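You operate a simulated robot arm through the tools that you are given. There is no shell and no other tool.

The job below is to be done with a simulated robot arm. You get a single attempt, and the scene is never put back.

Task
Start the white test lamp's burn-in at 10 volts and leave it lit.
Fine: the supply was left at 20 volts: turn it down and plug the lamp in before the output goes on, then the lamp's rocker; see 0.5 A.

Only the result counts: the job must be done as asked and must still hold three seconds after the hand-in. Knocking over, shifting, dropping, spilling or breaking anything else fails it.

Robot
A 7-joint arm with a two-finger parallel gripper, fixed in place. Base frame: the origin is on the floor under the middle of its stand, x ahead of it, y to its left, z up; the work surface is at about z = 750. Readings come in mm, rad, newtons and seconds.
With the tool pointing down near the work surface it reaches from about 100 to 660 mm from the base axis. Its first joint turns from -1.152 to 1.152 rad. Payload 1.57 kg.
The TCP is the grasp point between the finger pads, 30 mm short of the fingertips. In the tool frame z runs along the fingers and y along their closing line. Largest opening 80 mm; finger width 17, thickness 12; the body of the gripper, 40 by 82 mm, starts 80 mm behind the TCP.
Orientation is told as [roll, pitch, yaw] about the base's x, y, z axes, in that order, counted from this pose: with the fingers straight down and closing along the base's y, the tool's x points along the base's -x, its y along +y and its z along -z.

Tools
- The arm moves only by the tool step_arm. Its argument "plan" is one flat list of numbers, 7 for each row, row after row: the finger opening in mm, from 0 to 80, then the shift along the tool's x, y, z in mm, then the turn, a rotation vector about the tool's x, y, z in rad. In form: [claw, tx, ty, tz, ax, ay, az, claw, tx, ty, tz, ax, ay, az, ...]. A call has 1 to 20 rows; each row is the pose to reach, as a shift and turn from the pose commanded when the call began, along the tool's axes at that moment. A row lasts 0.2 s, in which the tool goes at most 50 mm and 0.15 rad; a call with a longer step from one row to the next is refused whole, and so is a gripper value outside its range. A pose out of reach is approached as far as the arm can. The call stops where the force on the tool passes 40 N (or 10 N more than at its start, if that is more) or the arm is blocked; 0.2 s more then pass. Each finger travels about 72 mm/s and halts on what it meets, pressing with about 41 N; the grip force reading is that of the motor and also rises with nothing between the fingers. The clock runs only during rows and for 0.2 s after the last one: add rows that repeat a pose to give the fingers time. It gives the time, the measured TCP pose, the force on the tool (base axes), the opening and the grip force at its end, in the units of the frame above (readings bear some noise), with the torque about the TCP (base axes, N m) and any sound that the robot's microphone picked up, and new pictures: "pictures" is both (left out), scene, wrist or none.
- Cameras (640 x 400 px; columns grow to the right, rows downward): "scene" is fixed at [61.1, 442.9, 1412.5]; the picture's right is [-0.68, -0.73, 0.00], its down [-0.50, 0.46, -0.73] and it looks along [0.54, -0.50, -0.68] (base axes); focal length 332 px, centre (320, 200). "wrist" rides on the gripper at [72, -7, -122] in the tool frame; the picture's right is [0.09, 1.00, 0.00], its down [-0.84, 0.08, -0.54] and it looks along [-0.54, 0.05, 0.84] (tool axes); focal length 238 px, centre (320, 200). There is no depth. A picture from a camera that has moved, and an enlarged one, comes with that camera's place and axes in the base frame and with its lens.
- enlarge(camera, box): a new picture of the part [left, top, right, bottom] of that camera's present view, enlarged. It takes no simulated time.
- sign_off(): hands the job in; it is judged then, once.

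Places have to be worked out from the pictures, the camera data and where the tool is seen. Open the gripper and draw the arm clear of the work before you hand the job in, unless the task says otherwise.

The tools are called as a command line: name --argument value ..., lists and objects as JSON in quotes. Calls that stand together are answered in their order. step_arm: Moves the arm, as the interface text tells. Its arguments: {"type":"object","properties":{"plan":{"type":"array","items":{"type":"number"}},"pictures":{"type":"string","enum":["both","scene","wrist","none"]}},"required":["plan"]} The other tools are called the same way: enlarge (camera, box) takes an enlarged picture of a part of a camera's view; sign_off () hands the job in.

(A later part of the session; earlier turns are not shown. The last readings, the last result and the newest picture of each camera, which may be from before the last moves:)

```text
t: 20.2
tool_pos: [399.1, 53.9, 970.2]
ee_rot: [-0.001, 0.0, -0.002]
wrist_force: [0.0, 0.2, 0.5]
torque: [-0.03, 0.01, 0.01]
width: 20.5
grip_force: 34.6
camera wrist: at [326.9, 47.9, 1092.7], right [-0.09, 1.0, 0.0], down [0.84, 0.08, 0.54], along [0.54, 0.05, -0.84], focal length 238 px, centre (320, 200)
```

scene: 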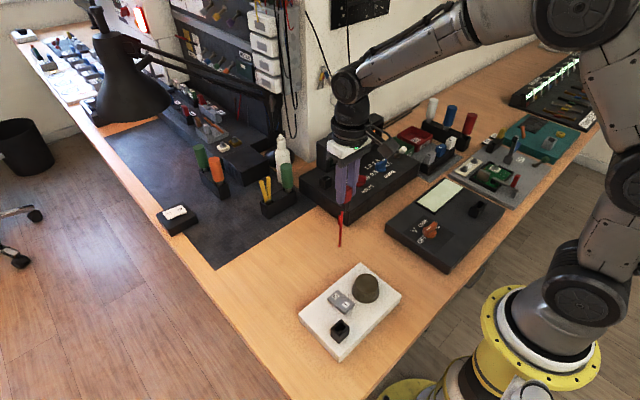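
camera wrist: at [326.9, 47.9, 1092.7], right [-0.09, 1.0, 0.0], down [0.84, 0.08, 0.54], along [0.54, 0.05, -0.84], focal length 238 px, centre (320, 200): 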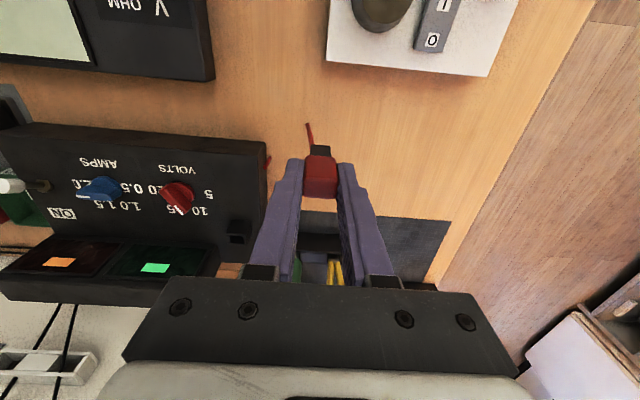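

The lead is just a short tail hanging under the plug, with no tension. I'll continue to hover above the lamp's socket at about (257,208).

step_arm --plan '[0, 28.6, 30.6, 0, 0, 0, 0, 0, 57.2, 61.2, 0, 0, 0, 0, 0, 85.9, 91.9, 0, 0, 0, 0, 0, 114.5, 122.5, 0, 0, 0, 0, 0, 143.1, 153.1, 0, 0, 0, 0, 0, 143.1, 153.1, 30, 0, 0, 0, 0, 143.1, 153.1, 30, 0, 0, 0]' --pictures "both"

enlarge --camera "wrist" --box '[220, 60, 420, 200]'

enlarge --camera "scene" --box '[280, 220, 420, 370]'

```text
t: 21.8
tool_pos: [255.2, 208.6, 938.9]
ee_rot: [0.0, -0.001, -0.003]
wrist_force: [-1.1, -1.1, -0.2]
torque: [0.0, 0.02, 0.0]
width: 20.7
grip_force: 34.0
camera wrist: at [183.7, 201.9, 1062.3], right [-0.09, 1.0, 0.0], down [0.84, 0.08, 0.54], along [0.54, 0.05, -0.84], focal length 238 px, centre (320, 200)
```

scene: 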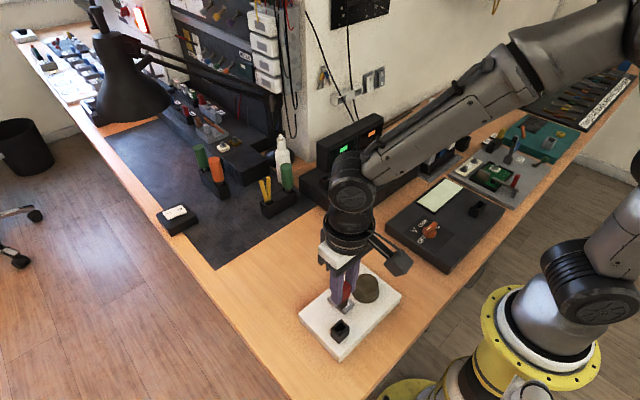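
wrist: 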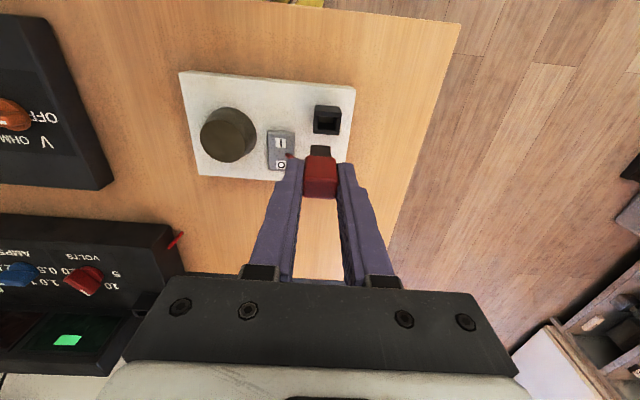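

```text
2.86 times, centred on (320, 130) of wrist
camera zoom: at [183.7, 201.9, 1062.3], right [-0.09, 1.0, 0.0], down [0.84, 0.08, 0.54], along [0.54, 0.05, -0.84], focal length 681 px, centre (320, 400)
```

zoom: 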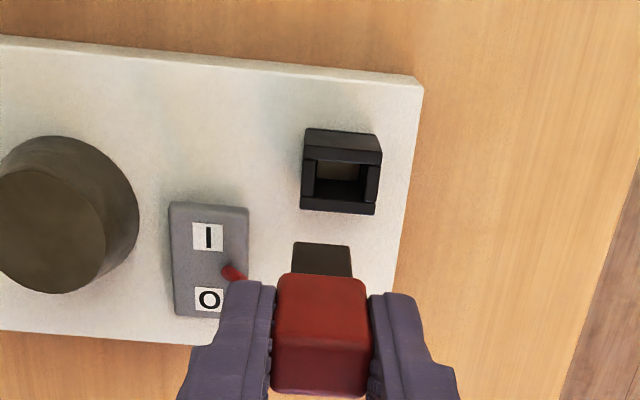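

```text
2.67 times, centred on (350, 295) of scene
camera zoom: at [61.1, 442.9, 1412.5], right [-0.68, -0.73, 0.0], down [-0.5, 0.46, -0.73], along [0.54, -0.5, -0.68], focal length 885 px, centre (240, -53)
```

zoom: 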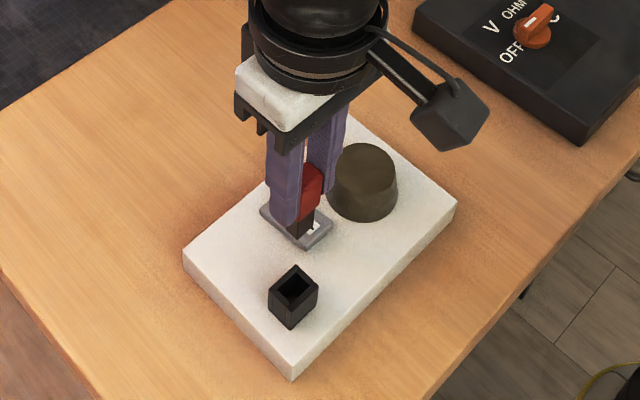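

The lamp's socket (long axis along y, same as the plug) is just ahead of the plug in view. I'll zoom in on both cameras to pin down the rim position and height.

enlarge --camera "scene" --box '[320, 300, 368, 350]'

enlarge --camera "wrist" --box '[290, 90, 370, 140]'

enlarge --camera "wrist" --box '[280, 130, 360, 210]'

enlarge --camera "scene" --box '[290, 260, 410, 370]'

```text
8.00 times, centred on (344, 325) of scene
camera zoom: at [61.1, 442.9, 1412.5], right [-0.68, -0.73, 0.0], down [-0.5, 0.46, -0.73], along [0.54, -0.5, -0.68], focal length 2656 px, centre (128, -800)
```

zoom: 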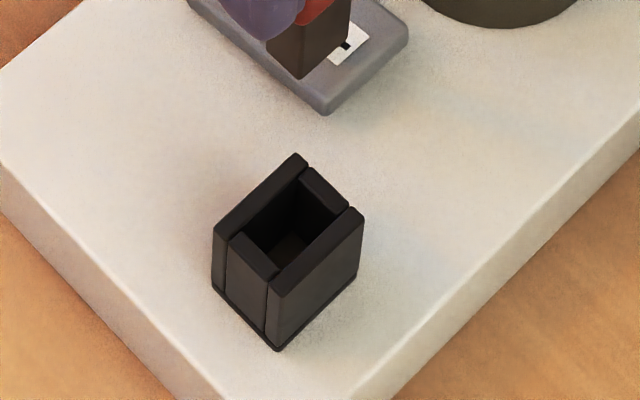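

```text
8.00 times, centred on (330, 115) of wrist
camera zoom: at [183.7, 201.9, 1062.3], right [-0.09, 1.0, 0.0], down [0.84, 0.08, 0.54], along [0.54, 0.05, -0.84], focal length 1907 px, centre (240, 880)
```

zoom: 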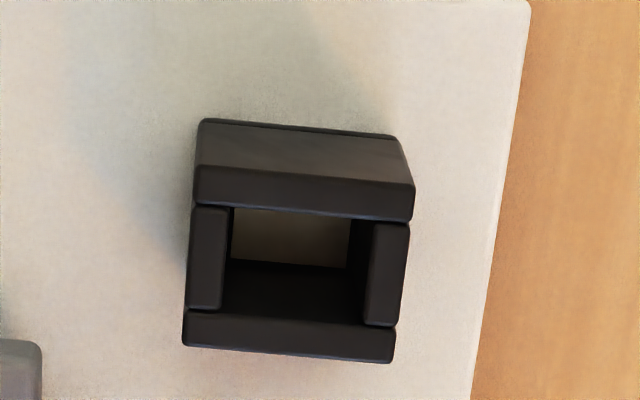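

```text
5.00 times, centred on (320, 170) of wrist
camera zoom: at [183.7, 201.9, 1062.3], right [-0.09, 1.0, 0.0], down [0.84, 0.08, 0.54], along [0.54, 0.05, -0.84], focal length 1192 px, centre (320, 350)
```

zoom: 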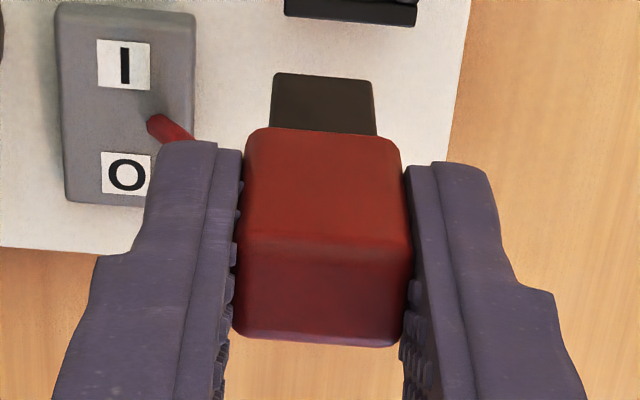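

```text
3.64 times, centred on (350, 315) of scene
camera zoom: at [61.1, 442.9, 1412.5], right [-0.68, -0.73, 0.0], down [-0.5, 0.46, -0.73], along [0.54, -0.5, -0.68], focal length 1207 px, centre (211, -218)
```

zoom: 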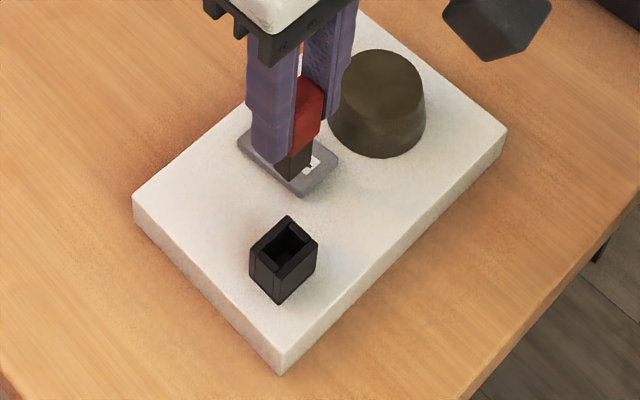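

The socket opening is about 13×17.5 mm with its rim around z≈808–815 and centre about (250.5,216). The plug tip (~16 mm wide) ends about 60 mm below the TCP. I'll move over it and lower until the tip is a little above the rim, then check alignment.

step_arm --plan '[0, 3, 3.5, 10, 0, 0, 0, 0, 5.5, 7, 25, 0, 0, 0, 0, 5.5, 7, 40, 0, 0, 0, 0, 5.5, 7, 50, 0, 0, 0, 0, 5.5, 7, 50, 0, 0, 0]' --pictures "both"

enlarge --camera "wrist" --box '[280, 120, 360, 180]'

enlarge --camera "scene" --box '[310, 290, 374, 350]'

```text
t: 23.0
tool_pos: [251.1, 214.0, 890.1]
ee_rot: [-0.002, 0.0, -0.002]
wrist_force: [0.7, 0.5, -0.9]
torque: [0.0, 0.01, 0.05]
width: 20.6
grip_force: 34.3
camera wrist: at [179.1, 208.4, 1012.6], right [-0.09, 1.0, 0.0], down [0.84, 0.08, 0.54], along [0.54, 0.05, -0.84], focal length 238 px, centre (320, 200)
```

scene: 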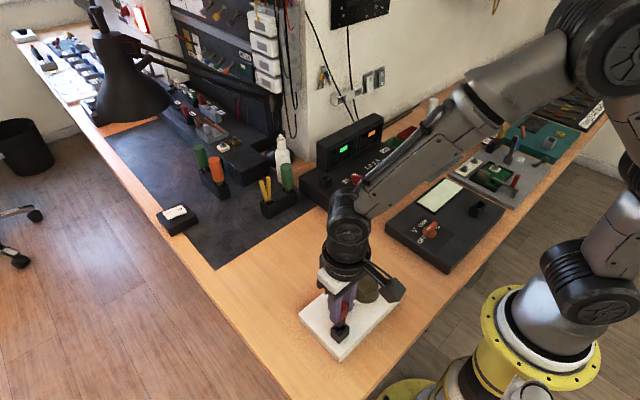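
wrist: 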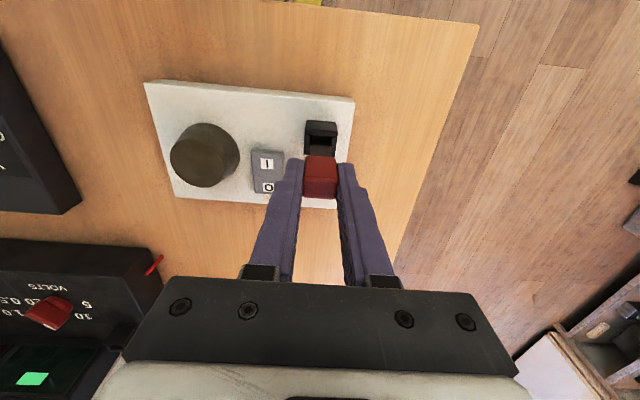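

```text
6.67 times, centred on (320, 150) of wrist
camera zoom: at [179.1, 208.4, 1012.6], right [-0.09, 1.0, 0.0], down [0.84, 0.08, 0.54], along [0.54, 0.05, -0.84], focal length 1589 px, centre (320, 533)
```

zoom: 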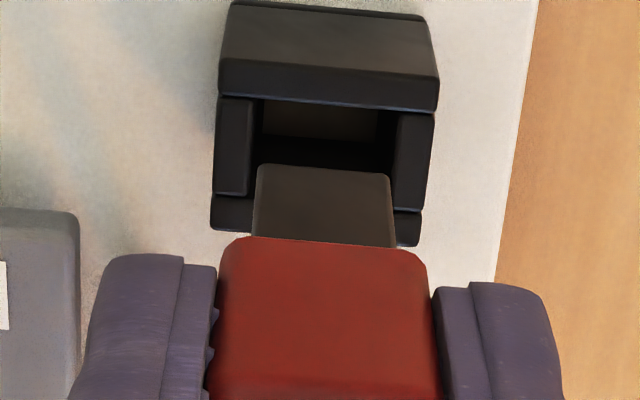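

```text
6.67 times, centred on (342, 320) of scene
camera zoom: at [61.1, 442.9, 1412.5], right [-0.68, -0.73, 0.0], down [-0.5, 0.46, -0.73], along [0.54, -0.5, -0.68], focal length 2213 px, centre (173, -600)
```

zoom: 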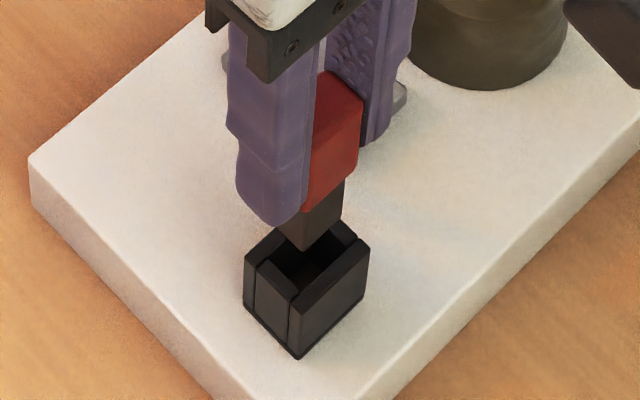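

With a consistent camera model both views agree: rim centre about (251.5,215.3,809), plug tip about (251.6,214.8,830). The opening is about 14×19 mm against a ~16 mm wide tip. I'll shift +0.5 mm in y and lower so the tip just enters.

step_arm --plan '[0, 0, 0.5, 6, 0, 0, 0, 0, 0, 0.5, 12, 0, 0, 0, 0, 0, 0.5, 17, 0, 0, 0, 0, 0, 0.5, 21, 0, 0, 0, 0, 0, 0.5, 25, 0, 0, 0]' --pictures "both"

enlarge --camera "wrist" --box '[280, 120, 360, 180]'

enlarge --camera "scene" --box '[310, 290, 374, 350]'

```text
t: 24.2
tool_pos: [251.7, 215.5, 864.3]
ee_rot: [0.0, -0.001, -0.001]
wrist_force: [-0.1, 0.2, 0.0]
torque: [0.01, -0.01, 0.03]
width: 20.8
grip_force: 34.7
camera wrist: at [179.0, 208.9, 987.7], right [-0.09, 1.0, 0.0], down [0.84, 0.08, 0.54], along [0.54, 0.05, -0.84], focal length 238 px, centre (320, 200)
```

scene: 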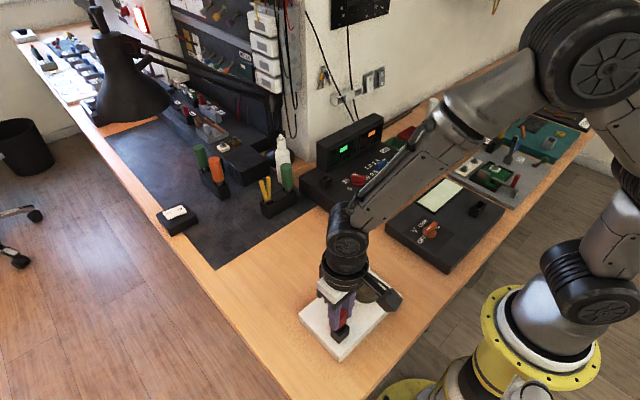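
wrist: 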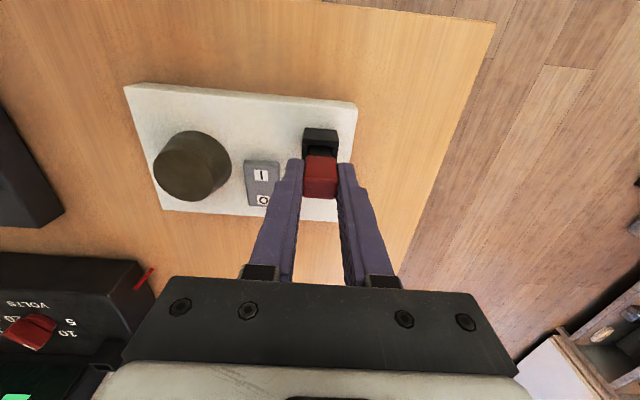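

```text
6.67 times, centred on (320, 150) of wrist
camera zoom: at [179.0, 208.9, 987.7], right [-0.09, 1.0, 0.0], down [0.84, 0.08, 0.54], along [0.54, 0.05, -0.84], focal length 1589 px, centre (320, 533)
```

zoom: 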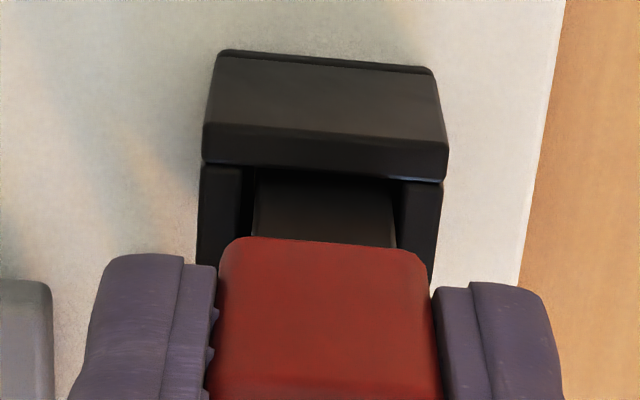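

```text
6.67 times, centred on (342, 320) of scene
camera zoom: at [61.1, 442.9, 1412.5], right [-0.68, -0.73, 0.0], down [-0.5, 0.46, -0.73], along [0.54, -0.5, -0.68], focal length 2213 px, centre (173, -600)
```

zoom: 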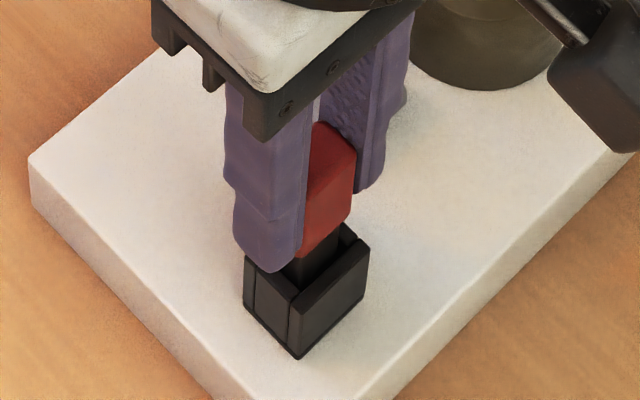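

The tip has entered the opening with no contact force. I'll lower it the remaining ~20 mm in small steps.

step_arm --plan '[0, 0, 0, 5, 0, 0, 0, 0, 0, 0, 10, 0, 0, 0, 0, 0, 0, 14, 0, 0, 0, 0, 0, 0, 17, 0, 0, 0, 0, 0, 0, 19, 0, 0, 0, 0, 0, 0, 19, 0, 0, 0]' --pictures "both"

enlarge --camera "wrist" --box '[280, 120, 360, 180]'

enlarge --camera "scene" --box '[310, 290, 374, 350]'

```text
t: 25.6
tool_pos: [252.6, 216.3, 847.7]
ee_rot: [0.0, 0.0, -0.002]
wrist_force: [-1.5, -8.7, 23.4]
torque: [-0.46, 0.02, 0.03]
width: 20.8
grip_force: 33.9
camera wrist: at [179.7, 209.2, 969.3], right [-0.09, 1.0, 0.0], down [0.84, 0.08, 0.54], along [0.54, 0.05, -0.84], focal length 238 px, centre (320, 200)
```

scene: 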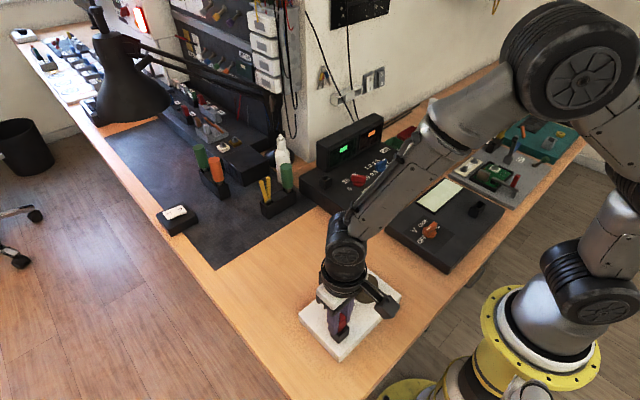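
wrist: 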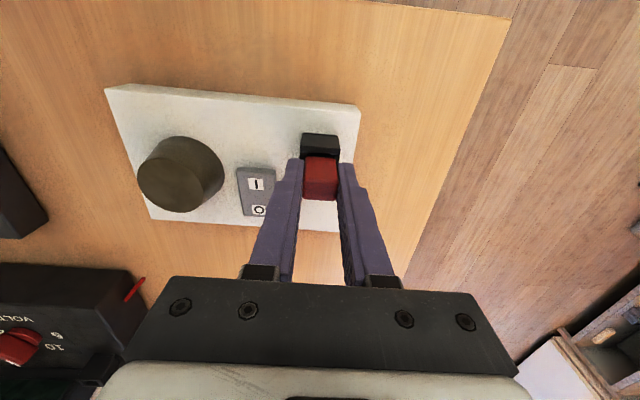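

```text
6.67 times, centred on (320, 150) of wrist
camera zoom: at [179.7, 209.2, 969.3], right [-0.09, 1.0, 0.0], down [0.84, 0.08, 0.54], along [0.54, 0.05, -0.84], focal length 1589 px, centre (320, 533)
```

zoom: 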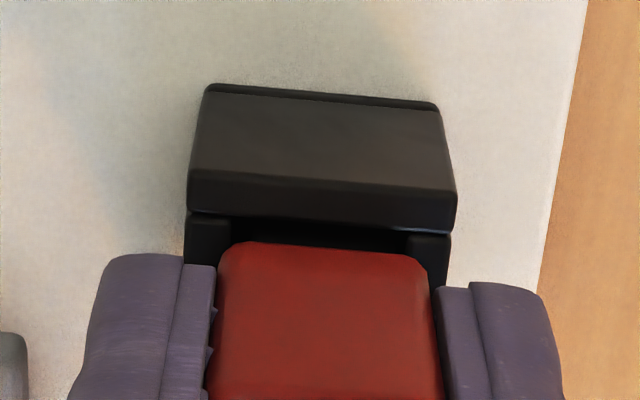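

```text
6.67 times, centred on (342, 320) of scene
camera zoom: at [60.9, 442.5, 1412.6], right [-0.68, -0.73, 0.0], down [-0.5, 0.46, -0.73], along [0.54, -0.5, -0.68], focal length 2213 px, centre (173, -600)
```

zoom: 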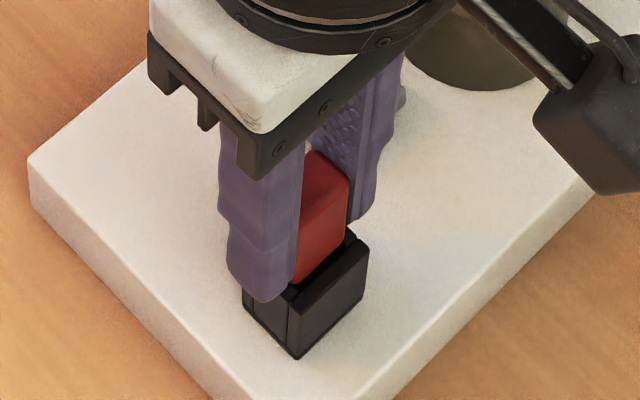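

There's 23 N of upward force at TCP z≈847.5, and −8.7 N sideways in y. I'm not yet sure it's fully seated, so I'll ease 0.6 mm toward −y and press down a couple of millimetres more.

step_arm --plan '[0, 0, -0.6, 0, 0, 0, 0, 0, 0, -0.6, 0, 0, 0, 0]' --pictures "none"

```text
t: 26.2
tool_pos: [251.7, 216.6, 846.2]
ee_rot: [0.003, -0.003, -0.002]
wrist_force: [0.0, -2.2, 23.7]
torque: [-0.15, 0.02, 0.05]
width: 20.6
grip_force: 34.2
```

The lateral force is nearly gone. I'll press down 1 mm to see how stiff the contact is.

step_arm --plan '[0, 0, -0.2, 0.5, 0, 0, 0, 0, 0, -0.2, 1, 0, 0, 0, 0, 0, -0.2, 1, 0, 0, 0]' --pictures "wrist"

enlarge --camera "scene" --box '[310, 290, 374, 350]'

```text
t: 27.0
tool_pos: [251.3, 215.7, 845.2]
ee_rot: [0.001, -0.006, -0.002]
wrist_force: [1.1, 4.3, 22.6]
torque: [0.22, -0.05, 0.0]
width: 20.7
grip_force: 33.7
camera wrist: at [179.7, 208.8, 968.0], right [-0.09, 1.0, 0.0], down [0.84, 0.07, 0.54], along [0.54, 0.05, -0.84], focal length 238 px, centre (320, 200)
```

wrist: 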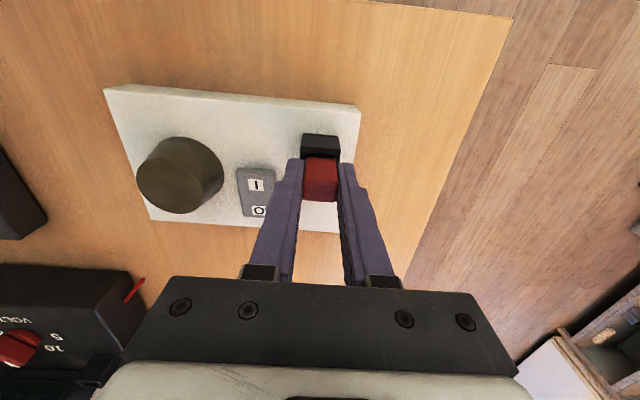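

```text
6.67 times, centred on (342, 320) of scene
camera zoom: at [60.9, 442.8, 1412.5], right [-0.68, -0.73, 0.0], down [-0.5, 0.46, -0.73], along [0.54, -0.5, -0.68], focal length 2213 px, centre (173, -600)
```

zoom: 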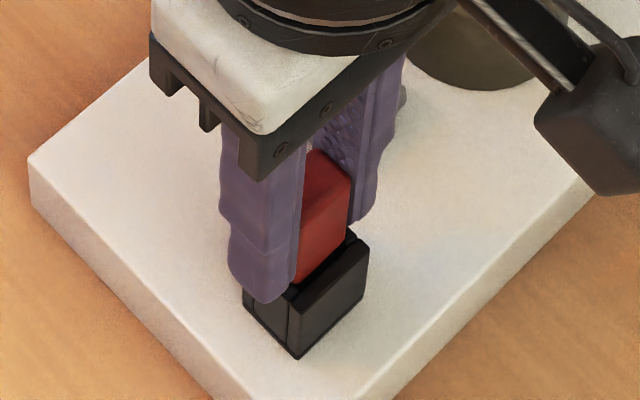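

The force stays at about 23 N while the TCP moves down, so either the plug is going in with friction or the fingers are slipping. I'll compare the plug's place between the fingers.

enlarge --camera "wrist" --box '[280, 120, 360, 180]'

enlarge --camera "wrist" --box '[280, 150, 360, 210]'

```text
6.67 times, centred on (320, 150) of wrist
camera zoom: at [179.7, 208.8, 968.0], right [-0.09, 1.0, 0.0], down [0.84, 0.07, 0.54], along [0.54, 0.05, -0.84], focal length 1589 px, centre (320, 533)
```

zoom: 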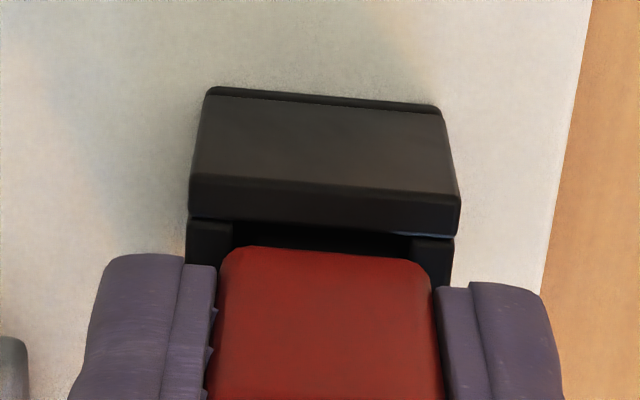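

```text
6.67 times, centred on (320, 180) of wrist
camera zoom: at [179.7, 208.8, 968.0], right [-0.09, 1.0, 0.0], down [0.84, 0.07, 0.54], along [0.54, 0.05, -0.84], focal length 1589 px, centre (320, 333)
```

zoom: 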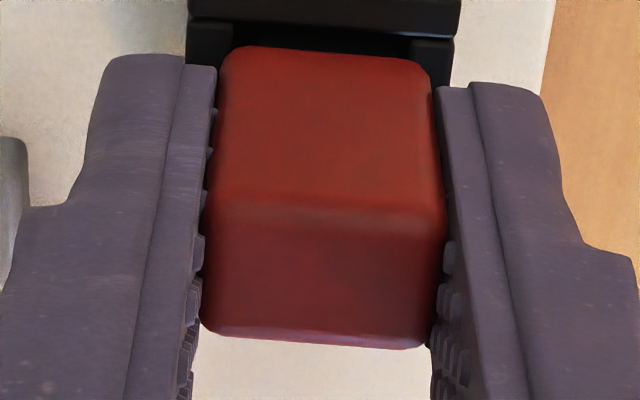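

The red body has ridden up about 1.5 mm in the fingers, so the plug bottomed at TCP ≈847.5. That matches its seated depth in the parking socket (tip ~7 mm above the base), so it's fully in. I'll release it and rise.

step_arm --plan '[20, 0, 0, -1, 0, 0, 0, 45, 0, 0, -1, 0, 0, 0, 45, 0, 0, -1, 0, 0, 0, 45, 0, 0, -10, 0, 0, 0, 45, 0, 0, -40, 0, 0, 0, 45, 0, 0, -80, 0, 0, 0, 45, 0, 0, -80, 0, 0, 0]' --pictures "both"

enlarge --camera "scene" --box '[290, 260, 410, 370]'

enlarge --camera "wrist" --box '[200, 50, 400, 190]'

```text
t: 28.6
tool_pos: [251.9, 216.2, 924.7]
ee_rot: [-0.001, -0.001, -0.004]
wrist_force: [0.7, -0.6, 0.3]
torque: [0.03, -0.02, -0.01]
width: 45.2
grip_force: 0.1
camera wrist: at [179.6, 208.9, 1047.7], right [-0.09, 1.0, 0.0], down [0.84, 0.08, 0.54], along [0.54, 0.05, -0.84], focal length 238 px, centre (320, 200)
```

scene: 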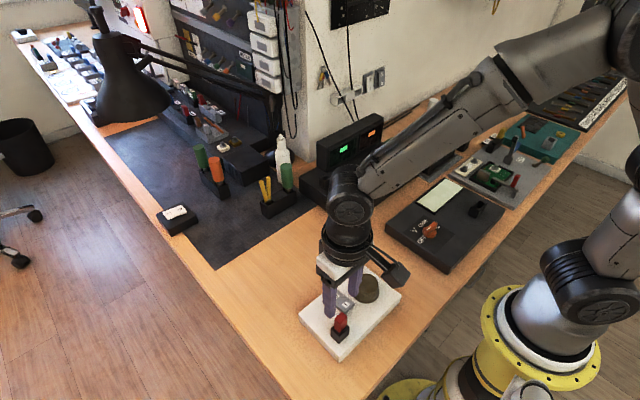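
wrist: 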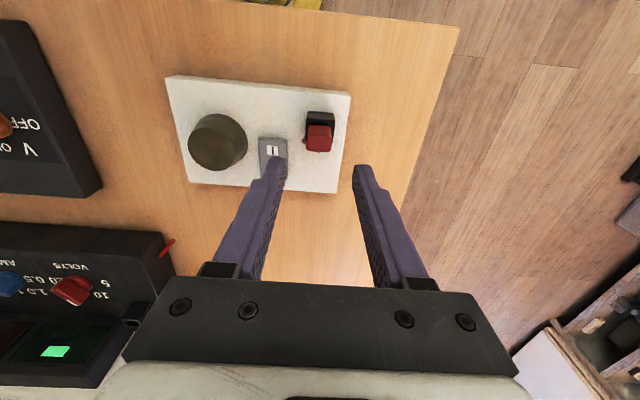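

```text
3.64 times, centred on (350, 315) of scene
camera zoom: at [61.1, 442.9, 1412.5], right [-0.68, -0.73, 0.0], down [-0.5, 0.46, -0.73], along [0.54, -0.5, -0.68], focal length 1207 px, centre (211, -218)
```

zoom: 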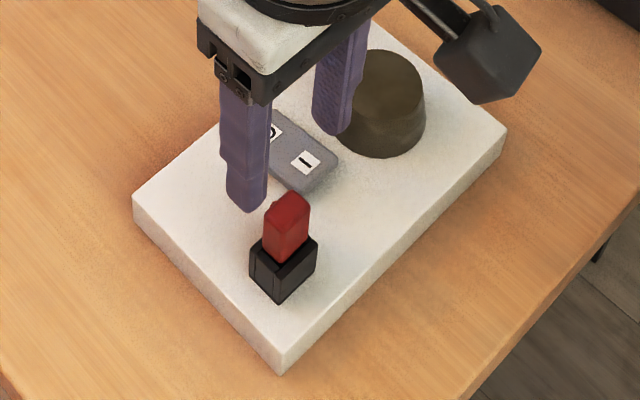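

```text
2.86 times, centred on (300, 120) of wrist
camera zoom: at [179.6, 208.9, 1047.7], right [-0.09, 1.0, 0.0], down [0.84, 0.08, 0.54], along [0.54, 0.05, -0.84], focal length 681 px, centre (377, 429)
```

zoom: 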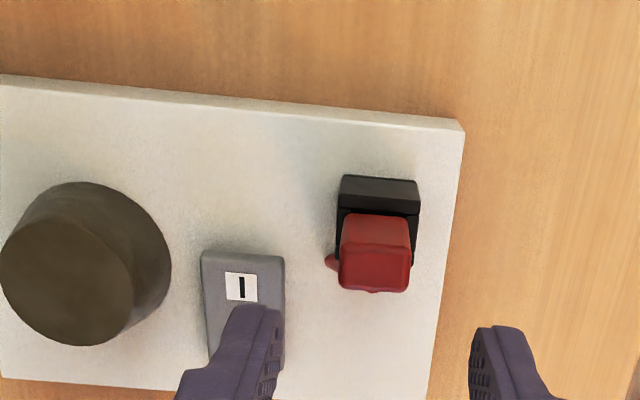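

The plug stays in the lamp's socket. I'll zoom in to check it's upright and fully down.

enlarge --camera "scene" --box '[318, 302, 366, 346]'

enlarge --camera "wrist" --box '[280, 100, 360, 160]'

```text
9.09 times, centred on (342, 324) of scene
camera zoom: at [61.1, 442.9, 1412.5], right [-0.68, -0.73, 0.0], down [-0.5, 0.46, -0.73], along [0.54, -0.5, -0.68], focal length 3018 px, centre (120, -927)
```

zoom: 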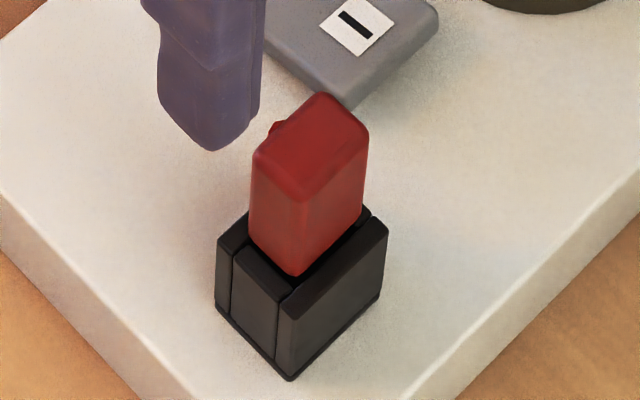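

```text
6.67 times, centred on (320, 130) of wrist
camera zoom: at [179.6, 208.9, 1047.7], right [-0.09, 1.0, 0.0], down [0.84, 0.08, 0.54], along [0.54, 0.05, -0.84], focal length 1589 px, centre (320, 667)
```

zoom: 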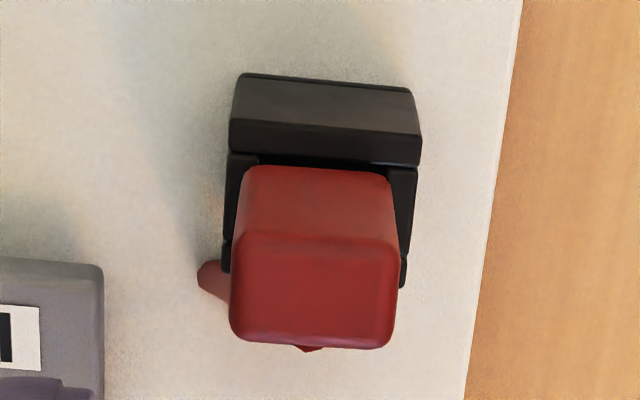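

The plug is upright with its red body resting on the rim. Next is the output toggle: I'll close the fingers, travel at height to just robot-side of the toggle (~(490,-310)) and look.

step_arm --plan '[45, -17, -37.57, -10, 0, 0, 0, 45, -34, -75.14, -20, 0, 0, 0, 45, -51, -112.7, -30, 0, 0, 0, 30, -68, -150.3, -35, 0, 0, 0, 0, -85, -187.9, -35, 0, 0, 0, 0, -102, -225.4, -35, 0, 0, 0, 0, -119, -263, -35, 0, 0, 0, 0, -136, -300.6, -35, 0, 0, 0, 0, -153, -338.1, -35, 0, 0, 0, 0, -170, -375.7, -35, 0, 0, 0, 0, -187, -413.3, -35, 0, 0, 0, 0, -204, -450.8, -35, 0, 0, 0, 0, -221, -488.4, -35, 0, 0, 0, 0, -238, -526, -35, 0, 0, 0, 0, -238, -526, -35, 0, 0, 0]' --pictures "both"

enlarge --camera "wrist" --box '[240, 50, 400, 170]'

enlarge --camera "scene" --box '[360, 100, 460, 180]'

enlarge --camera "scene" --box '[290, 260, 410, 370]'

```text
t: 31.8
tool_pos: [487.5, -311.4, 959.0]
ee_rot: [0.0, 0.0, -0.002]
wrist_force: [0.0, 0.4, -1.6]
torque: [-0.02, 0.0, 0.02]
width: 0.1
grip_force: 21.5
camera wrist: at [416.3, -319.2, 1082.3], right [-0.09, 1.0, 0.0], down [0.84, 0.08, 0.54], along [0.54, 0.05, -0.84], focal length 238 px, centre (320, 200)
```

scene: 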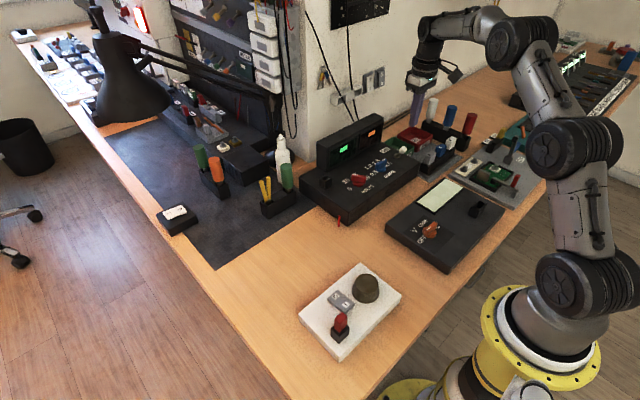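
wrist: 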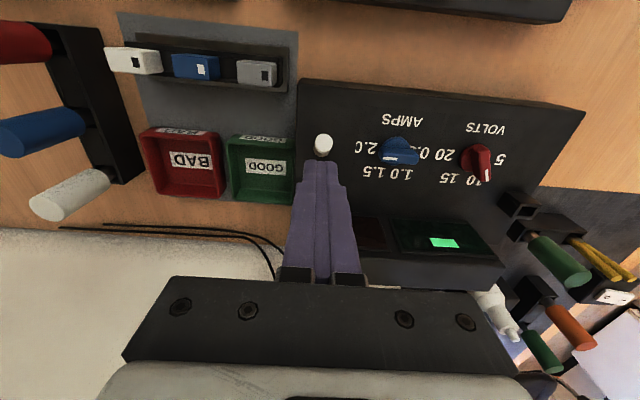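

```text
3.33 times, centred on (320, 110) of wrist
camera zoom: at [416.3, -319.2, 1082.3], right [-0.09, 1.0, 0.0], down [0.84, 0.08, 0.54], along [0.54, 0.05, -0.84], focal length 794 px, centre (320, 500)
```

zoom: 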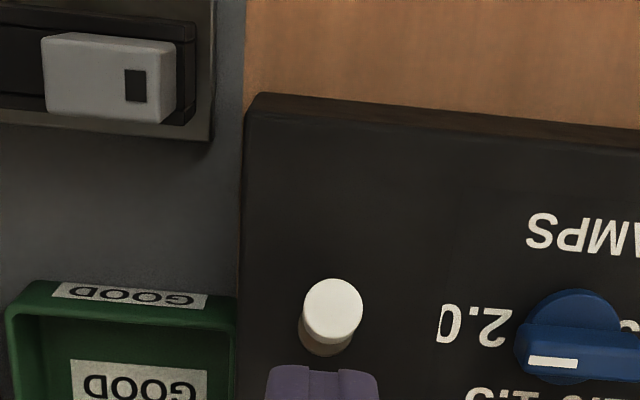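

```text
5.00 times, centred on (410, 140) of scene
camera zoom: at [61.1, 442.9, 1412.5], right [-0.68, -0.73, 0.0], down [-0.5, 0.46, -0.73], along [0.54, -0.5, -0.68], focal length 1660 px, centre (-130, 500)
```

zoom: 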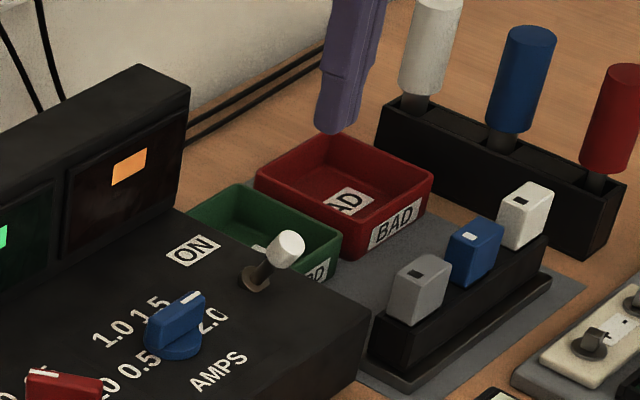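

```text
3.64 times, centred on (350, 315) of scene
camera zoom: at [61.1, 442.9, 1412.5], right [-0.68, -0.73, 0.0], down [-0.5, 0.46, -0.73], along [0.54, -0.5, -0.68], focal length 1207 px, centre (211, -218)
```

zoom: 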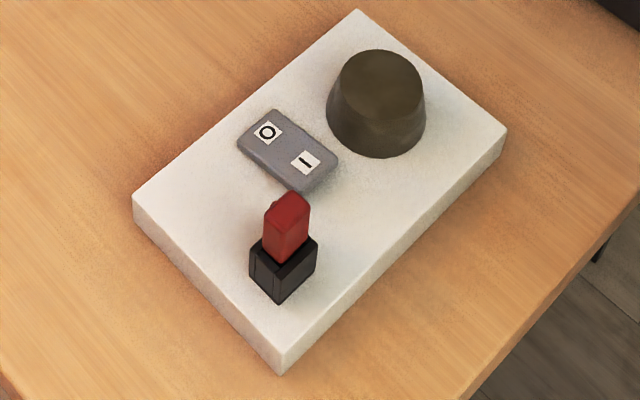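

The toggle's white cap end is at about (498,-308,850) with its base at (518,-307,813). It leans toward the robot (off), and ON is on the +x side. I'll go down with closed fingers on its −x side, fingertips at z≈832.

step_arm --plan '[0, 10, 1.5, 20, 0, 0, 0, 0, 20, 3, 50, 0, 0, 0, 0, 20, 3, 80, 0, 0, 0, 0, 20, 3, 97, 0, 0, 0, 0, 20, 3, 97, 0, 0, 0]' --pictures "both"

enlarge --camera "wrist" --box '[270, 90, 390, 180]'

enlarge --camera "scene" --box '[360, 100, 460, 180]'

```text
t: 33.0
tool_pos: [469.2, -308.3, 862.5]
ee_rot: [0.0, -0.001, -0.002]
wrist_force: [-0.1, -0.1, -0.3]
torque: [0.03, 0.03, 0.0]
width: 0.0
grip_force: 20.8
camera wrist: at [396.1, -315.0, 985.3], right [-0.09, 1.0, 0.0], down [0.84, 0.08, 0.54], along [0.54, 0.05, -0.84], focal length 238 px, centre (320, 200)
```

scene: 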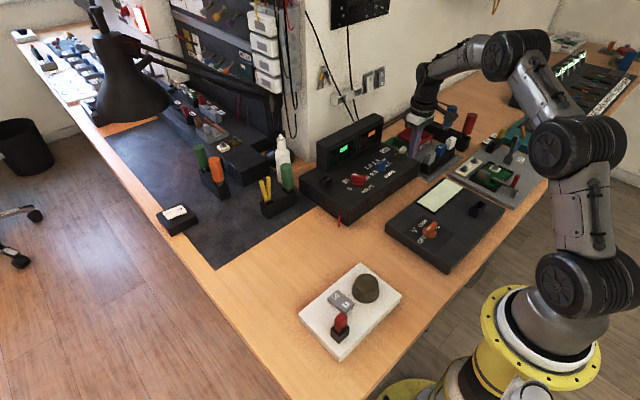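
wrist: 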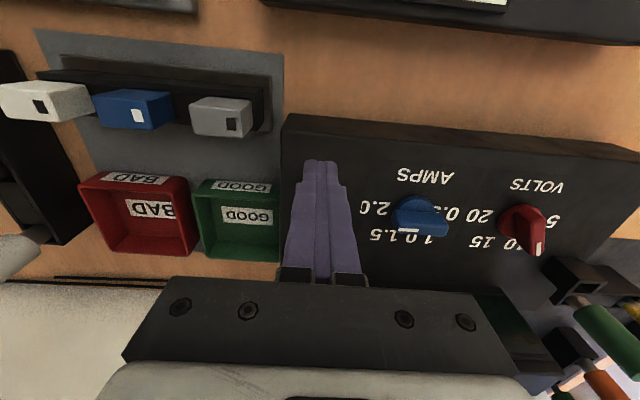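

```text
4.44 times, centred on (330, 135) of wrist
camera zoom: at [396.1, -315.0, 985.3], right [-0.09, 1.0, 0.0], down [0.84, 0.08, 0.54], along [0.54, 0.05, -0.84], focal length 1059 px, centre (276, 489)
```

zoom: 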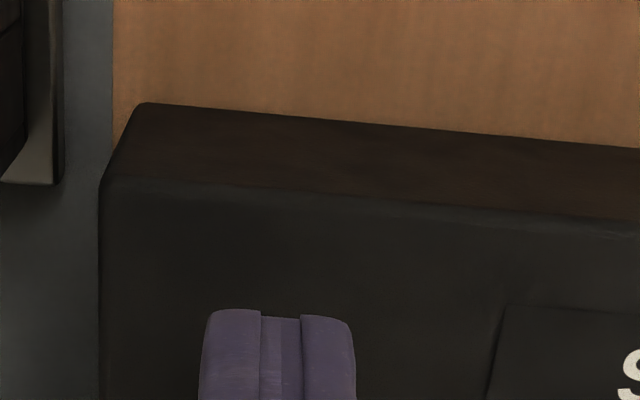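

```text
5.00 times, centred on (410, 140) of scene
camera zoom: at [61.1, 442.9, 1412.5], right [-0.68, -0.73, 0.0], down [-0.5, 0.46, -0.73], along [0.54, -0.5, -0.68], focal length 1660 px, centre (-130, 500)
```

zoom: 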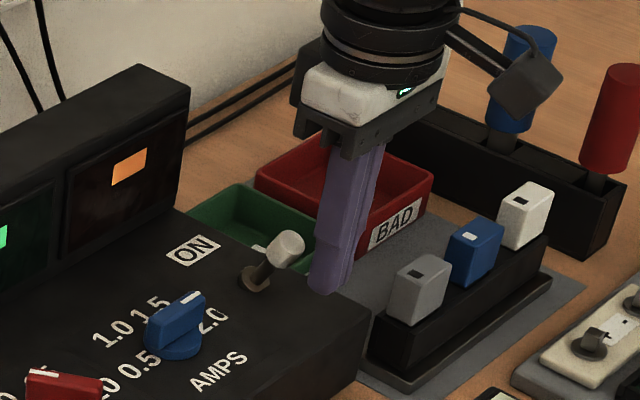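

The fingertips are on the robot side of the lever, in line with it. I'll push toward +x in small steps.

step_arm --plan '[0, -6, 0, 0, 0, 0, 0, 0, -12, 0, 0, 0, 0, 0, 0, -18, 0, 0, 0, 0, 0, 0, -23, 0, 0, 0, 0, 0, 0, -28, 0, 0, 0, 0, 0, 0, -33, 0, 0, 0, 0, 0, 0, -37, 0, 0, 0, 0, 0]' --pictures "scene"

enlarge --camera "scene" --box '[320, 90, 460, 190]'

```text
t: 34.6
tool_pos: [505.2, -308.9, 862.2]
ee_rot: [0.001, 0.0, -0.002]
wrist_force: [0.3, 1.2, -0.2]
torque: [0.03, 0.0, -0.03]
width: 0.0
grip_force: 21.4
```

scene: 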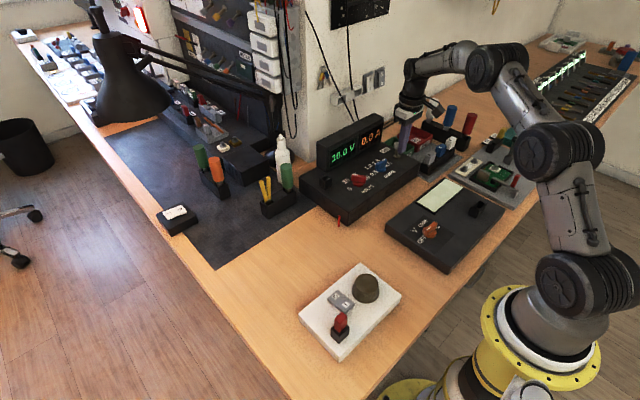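

```text
4.00 times, centred on (390, 140) of scene
camera zoom: at [61.1, 442.9, 1412.5], right [-0.68, -0.73, 0.0], down [-0.5, 0.46, -0.73], along [0.54, -0.5, -0.68], focal length 1328 px, centre (40, 440)
```

zoom: 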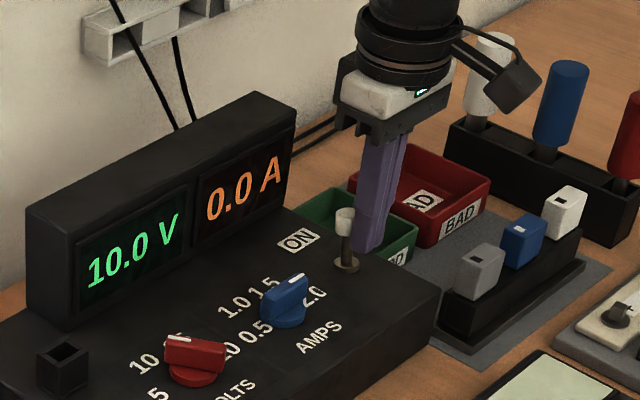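

The display now reads 10.0 V and 0.0 A, so the output is on. I'll push a few more millimetres to make sure the lever is fully over to its stop.

step_arm --plan '[0, -4, 0, 0, 0, 0, 0, 0, -8, 0, 0, 0, 0, 0, 0, -12, 0, 0, 0, 0, 0]' --pictures "scene"

enlarge --camera "scene" --box '[360, 110, 440, 170]'

```text
t: 35.4
tool_pos: [516.4, -308.9, 862.6]
ee_rot: [0.0, 0.002, -0.001]
wrist_force: [-2.0, 0.2, 0.8]
torque: [0.03, 0.06, 0.03]
width: 0.0
grip_force: 21.8
```

scene: 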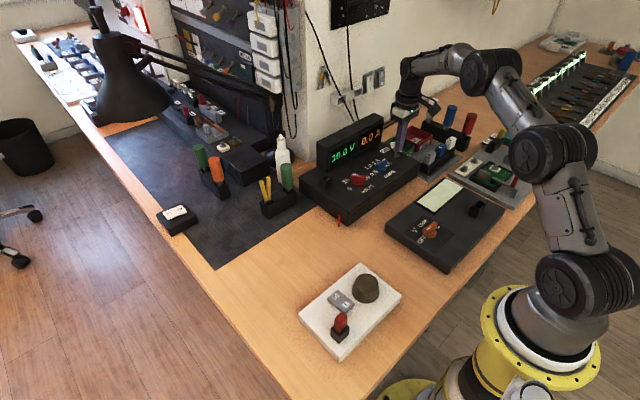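

```text
6.67 times, centred on (400, 140) of scene
camera zoom: at [61.0, 442.9, 1412.5], right [-0.68, -0.73, 0.0], down [-0.5, 0.46, -0.73], along [0.54, -0.5, -0.68], focal length 2213 px, centre (-213, 600)
```

zoom: 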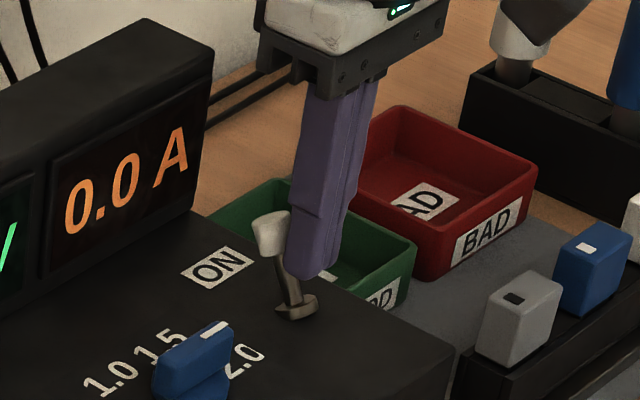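

The lever is now clearly leaning toward ON and lightly touching the finger. I'll give it one last small nudge, then back off and rise.

step_arm --plan '[0, -2, 0, 0, 0, 0, 0, 0, -4, 0, 0, 0, 0, 0]' --pictures "none"

```text
t: 36.0
tool_pos: [517.7, -309.0, 861.7]
ee_rot: [0.003, 0.01, -0.005]
wrist_force: [-29.7, 1.5, 7.6]
torque: [-0.08, 0.55, 0.01]
width: 0.0
grip_force: 22.1
```

That's the end stop (force rose to 30 N), so the lever is fully ON. I'll back off toward −x and rise.

step_arm --plan '[0, 6, 0, 0, 0, 0, 0, 0, 25, 0, 0, 0, 0, 0, 0, 45, 0, 0, 0, 0, 0, 0, 45, 0, -30, 0, 0, 0, 0, 45, 0, -70, 0, 0, 0, 0, 45, 0, -100, 0, 0, 0, 0, 45, 0, -100, 0, 0, 0]' --pictures "both"

enlarge --camera "scene" --box '[320, 100, 440, 190]'

enlarge --camera "scene" --box '[300, 265, 400, 350]'

```text
t: 37.6
tool_pos: [475.7, -308.6, 963.4]
ee_rot: [-0.002, 0.0, -0.001]
wrist_force: [-0.3, 0.1, 0.6]
torque: [0.03, 0.02, 0.0]
width: 0.0
grip_force: 21.3
camera wrist: at [403.9, -315.4, 1085.6], right [-0.09, 1.0, 0.0], down [0.84, 0.08, 0.54], along [0.54, 0.05, -0.84], focal length 238 px, centre (320, 200)
```

scene: 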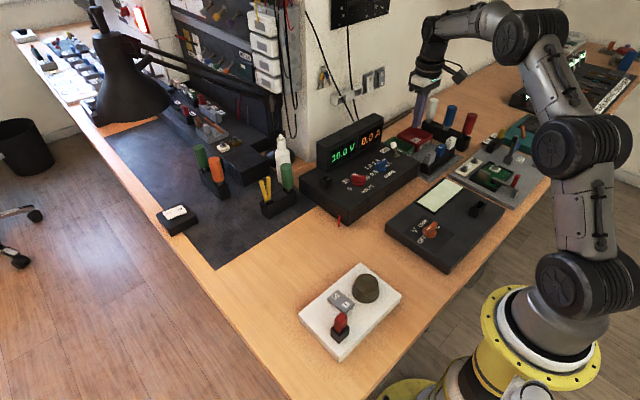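
wrist: 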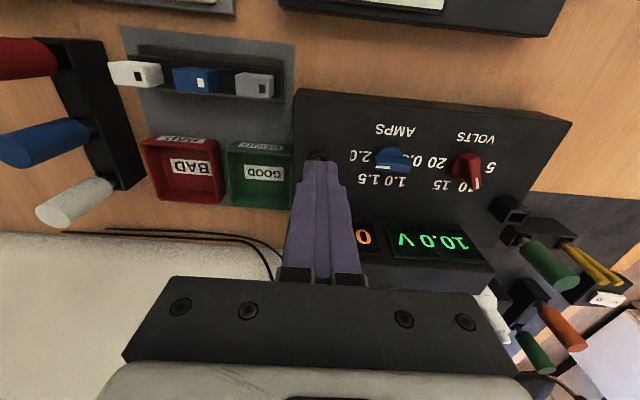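

```text
4.44 times, centred on (380, 145) of scene
camera zoom: at [61.1, 442.9, 1412.5], right [-0.68, -0.73, 0.0], down [-0.5, 0.46, -0.73], along [0.54, -0.5, -0.68], focal length 1476 px, centre (53, 444)
```

zoom: 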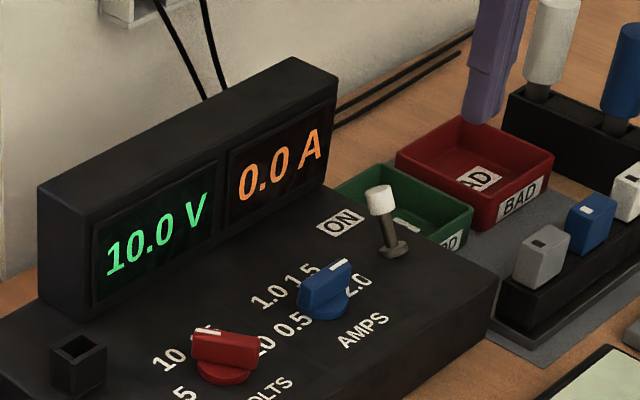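

```text
4.71 times, centred on (350, 308) of scene
camera zoom: at [61.1, 442.9, 1412.5], right [-0.68, -0.73, 0.0], down [-0.5, 0.46, -0.73], along [0.54, -0.5, -0.68], focal length 1562 px, centre (179, -306)
```

zoom: 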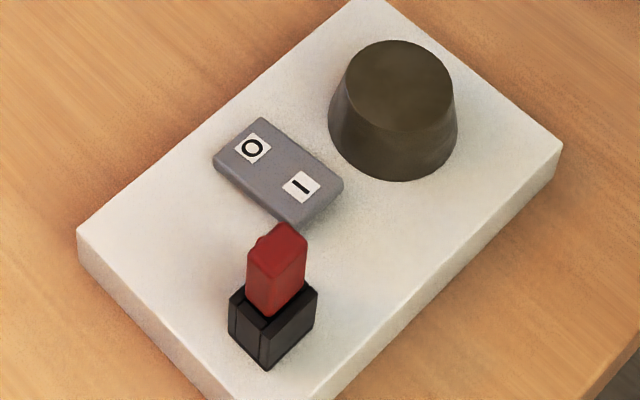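

The output holds ON at 10.0 V / 0.0 A. The lamp rocker is in O, with its raised "I" side at about (281,165.5,797). I'll travel at height to above the I side with the fingers closed.

step_arm --plan '[0, 16.2, 39.5, 0, 0, 0, 0, 0, 32.4, 79, 0, 0, 0, 0, 0, 48.6, 118.5, 0, 0, 0, 0, 0, 64.8, 158, 0, 0, 0, 0, 0, 81, 197.5, 0, 0, 0, 0, 0, 97.2, 237, 0, 0, 0, 0, 0, 113.4, 276.5, 0, 0, 0, 0, 0, 129.6, 316, 0, 0, 0, 0, 0, 145.8, 355.5, 0, 0, 0, 0, 0, 162, 395, 0, 0, 0, 0, 0, 178, 434.5, 0, 0, 0, 0, 0, 194, 474, 15, 0, 0, 0, 0, 194, 474, 50, 0, 0, 0, 0, 194, 474, 63, 0, 0, 0, 0, 194, 474, 63, 0, 0, 0]' --pictures "both"

enlarge --camera "wrist" --box '[250, 80, 390, 180]'

enlarge --camera "scene" --box '[300, 240, 400, 350]'

```text
t: 40.8
tool_pos: [283.7, 166.1, 898.6]
ee_rot: [0.0, 0.001, -0.001]
wrist_force: [0.1, 0.2, 0.3]
torque: [0.04, -0.01, -0.04]
width: 0.1
grip_force: 20.9
camera wrist: at [210.8, 159.1, 1022.0], right [-0.09, 1.0, 0.0], down [0.84, 0.08, 0.54], along [0.54, 0.05, -0.84], focal length 238 px, centre (320, 200)
```

scene: 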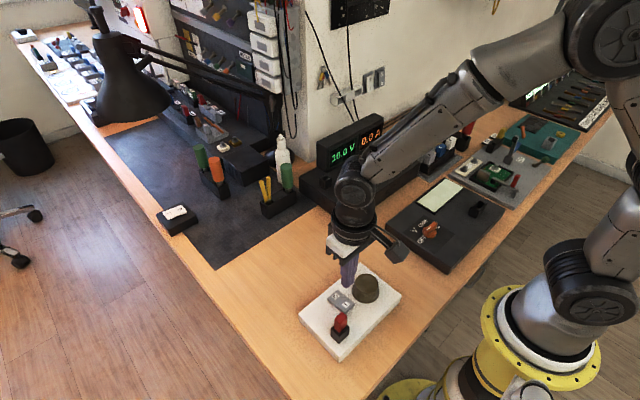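
wrist: 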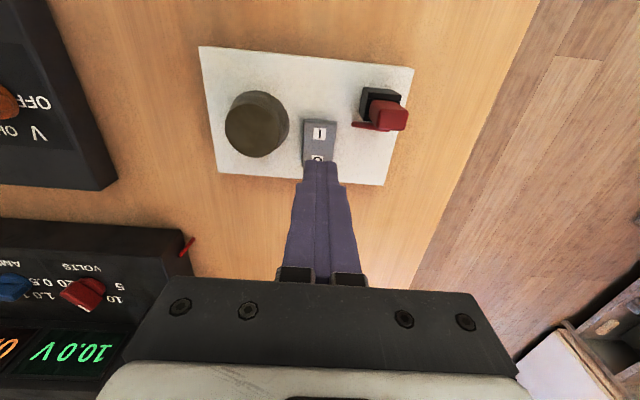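

```text
4.00 times, centred on (320, 130) of wrist
camera zoom: at [210.8, 159.1, 1022.0], right [-0.09, 1.0, 0.0], down [0.84, 0.08, 0.54], along [0.54, 0.05, -0.84], focal length 953 px, centre (320, 480)
```

zoom: 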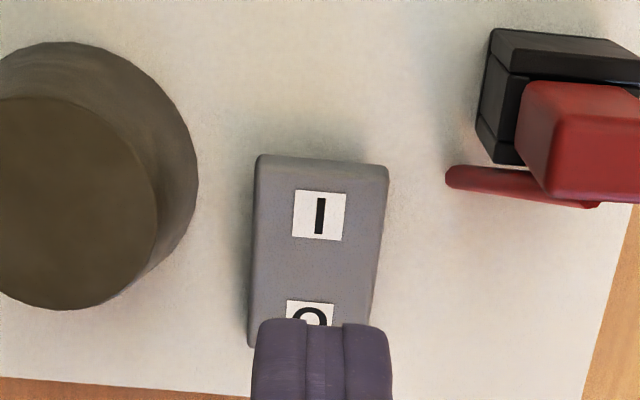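

```text
3.64 times, centred on (350, 295) of scene
camera zoom: at [61.1, 442.9, 1412.5], right [-0.68, -0.73, 0.0], down [-0.5, 0.46, -0.73], along [0.54, -0.5, -0.68], focal length 1207 px, centre (211, -146)
```

zoom: 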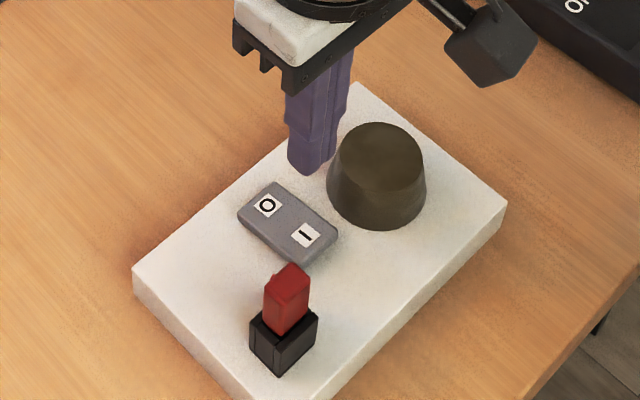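

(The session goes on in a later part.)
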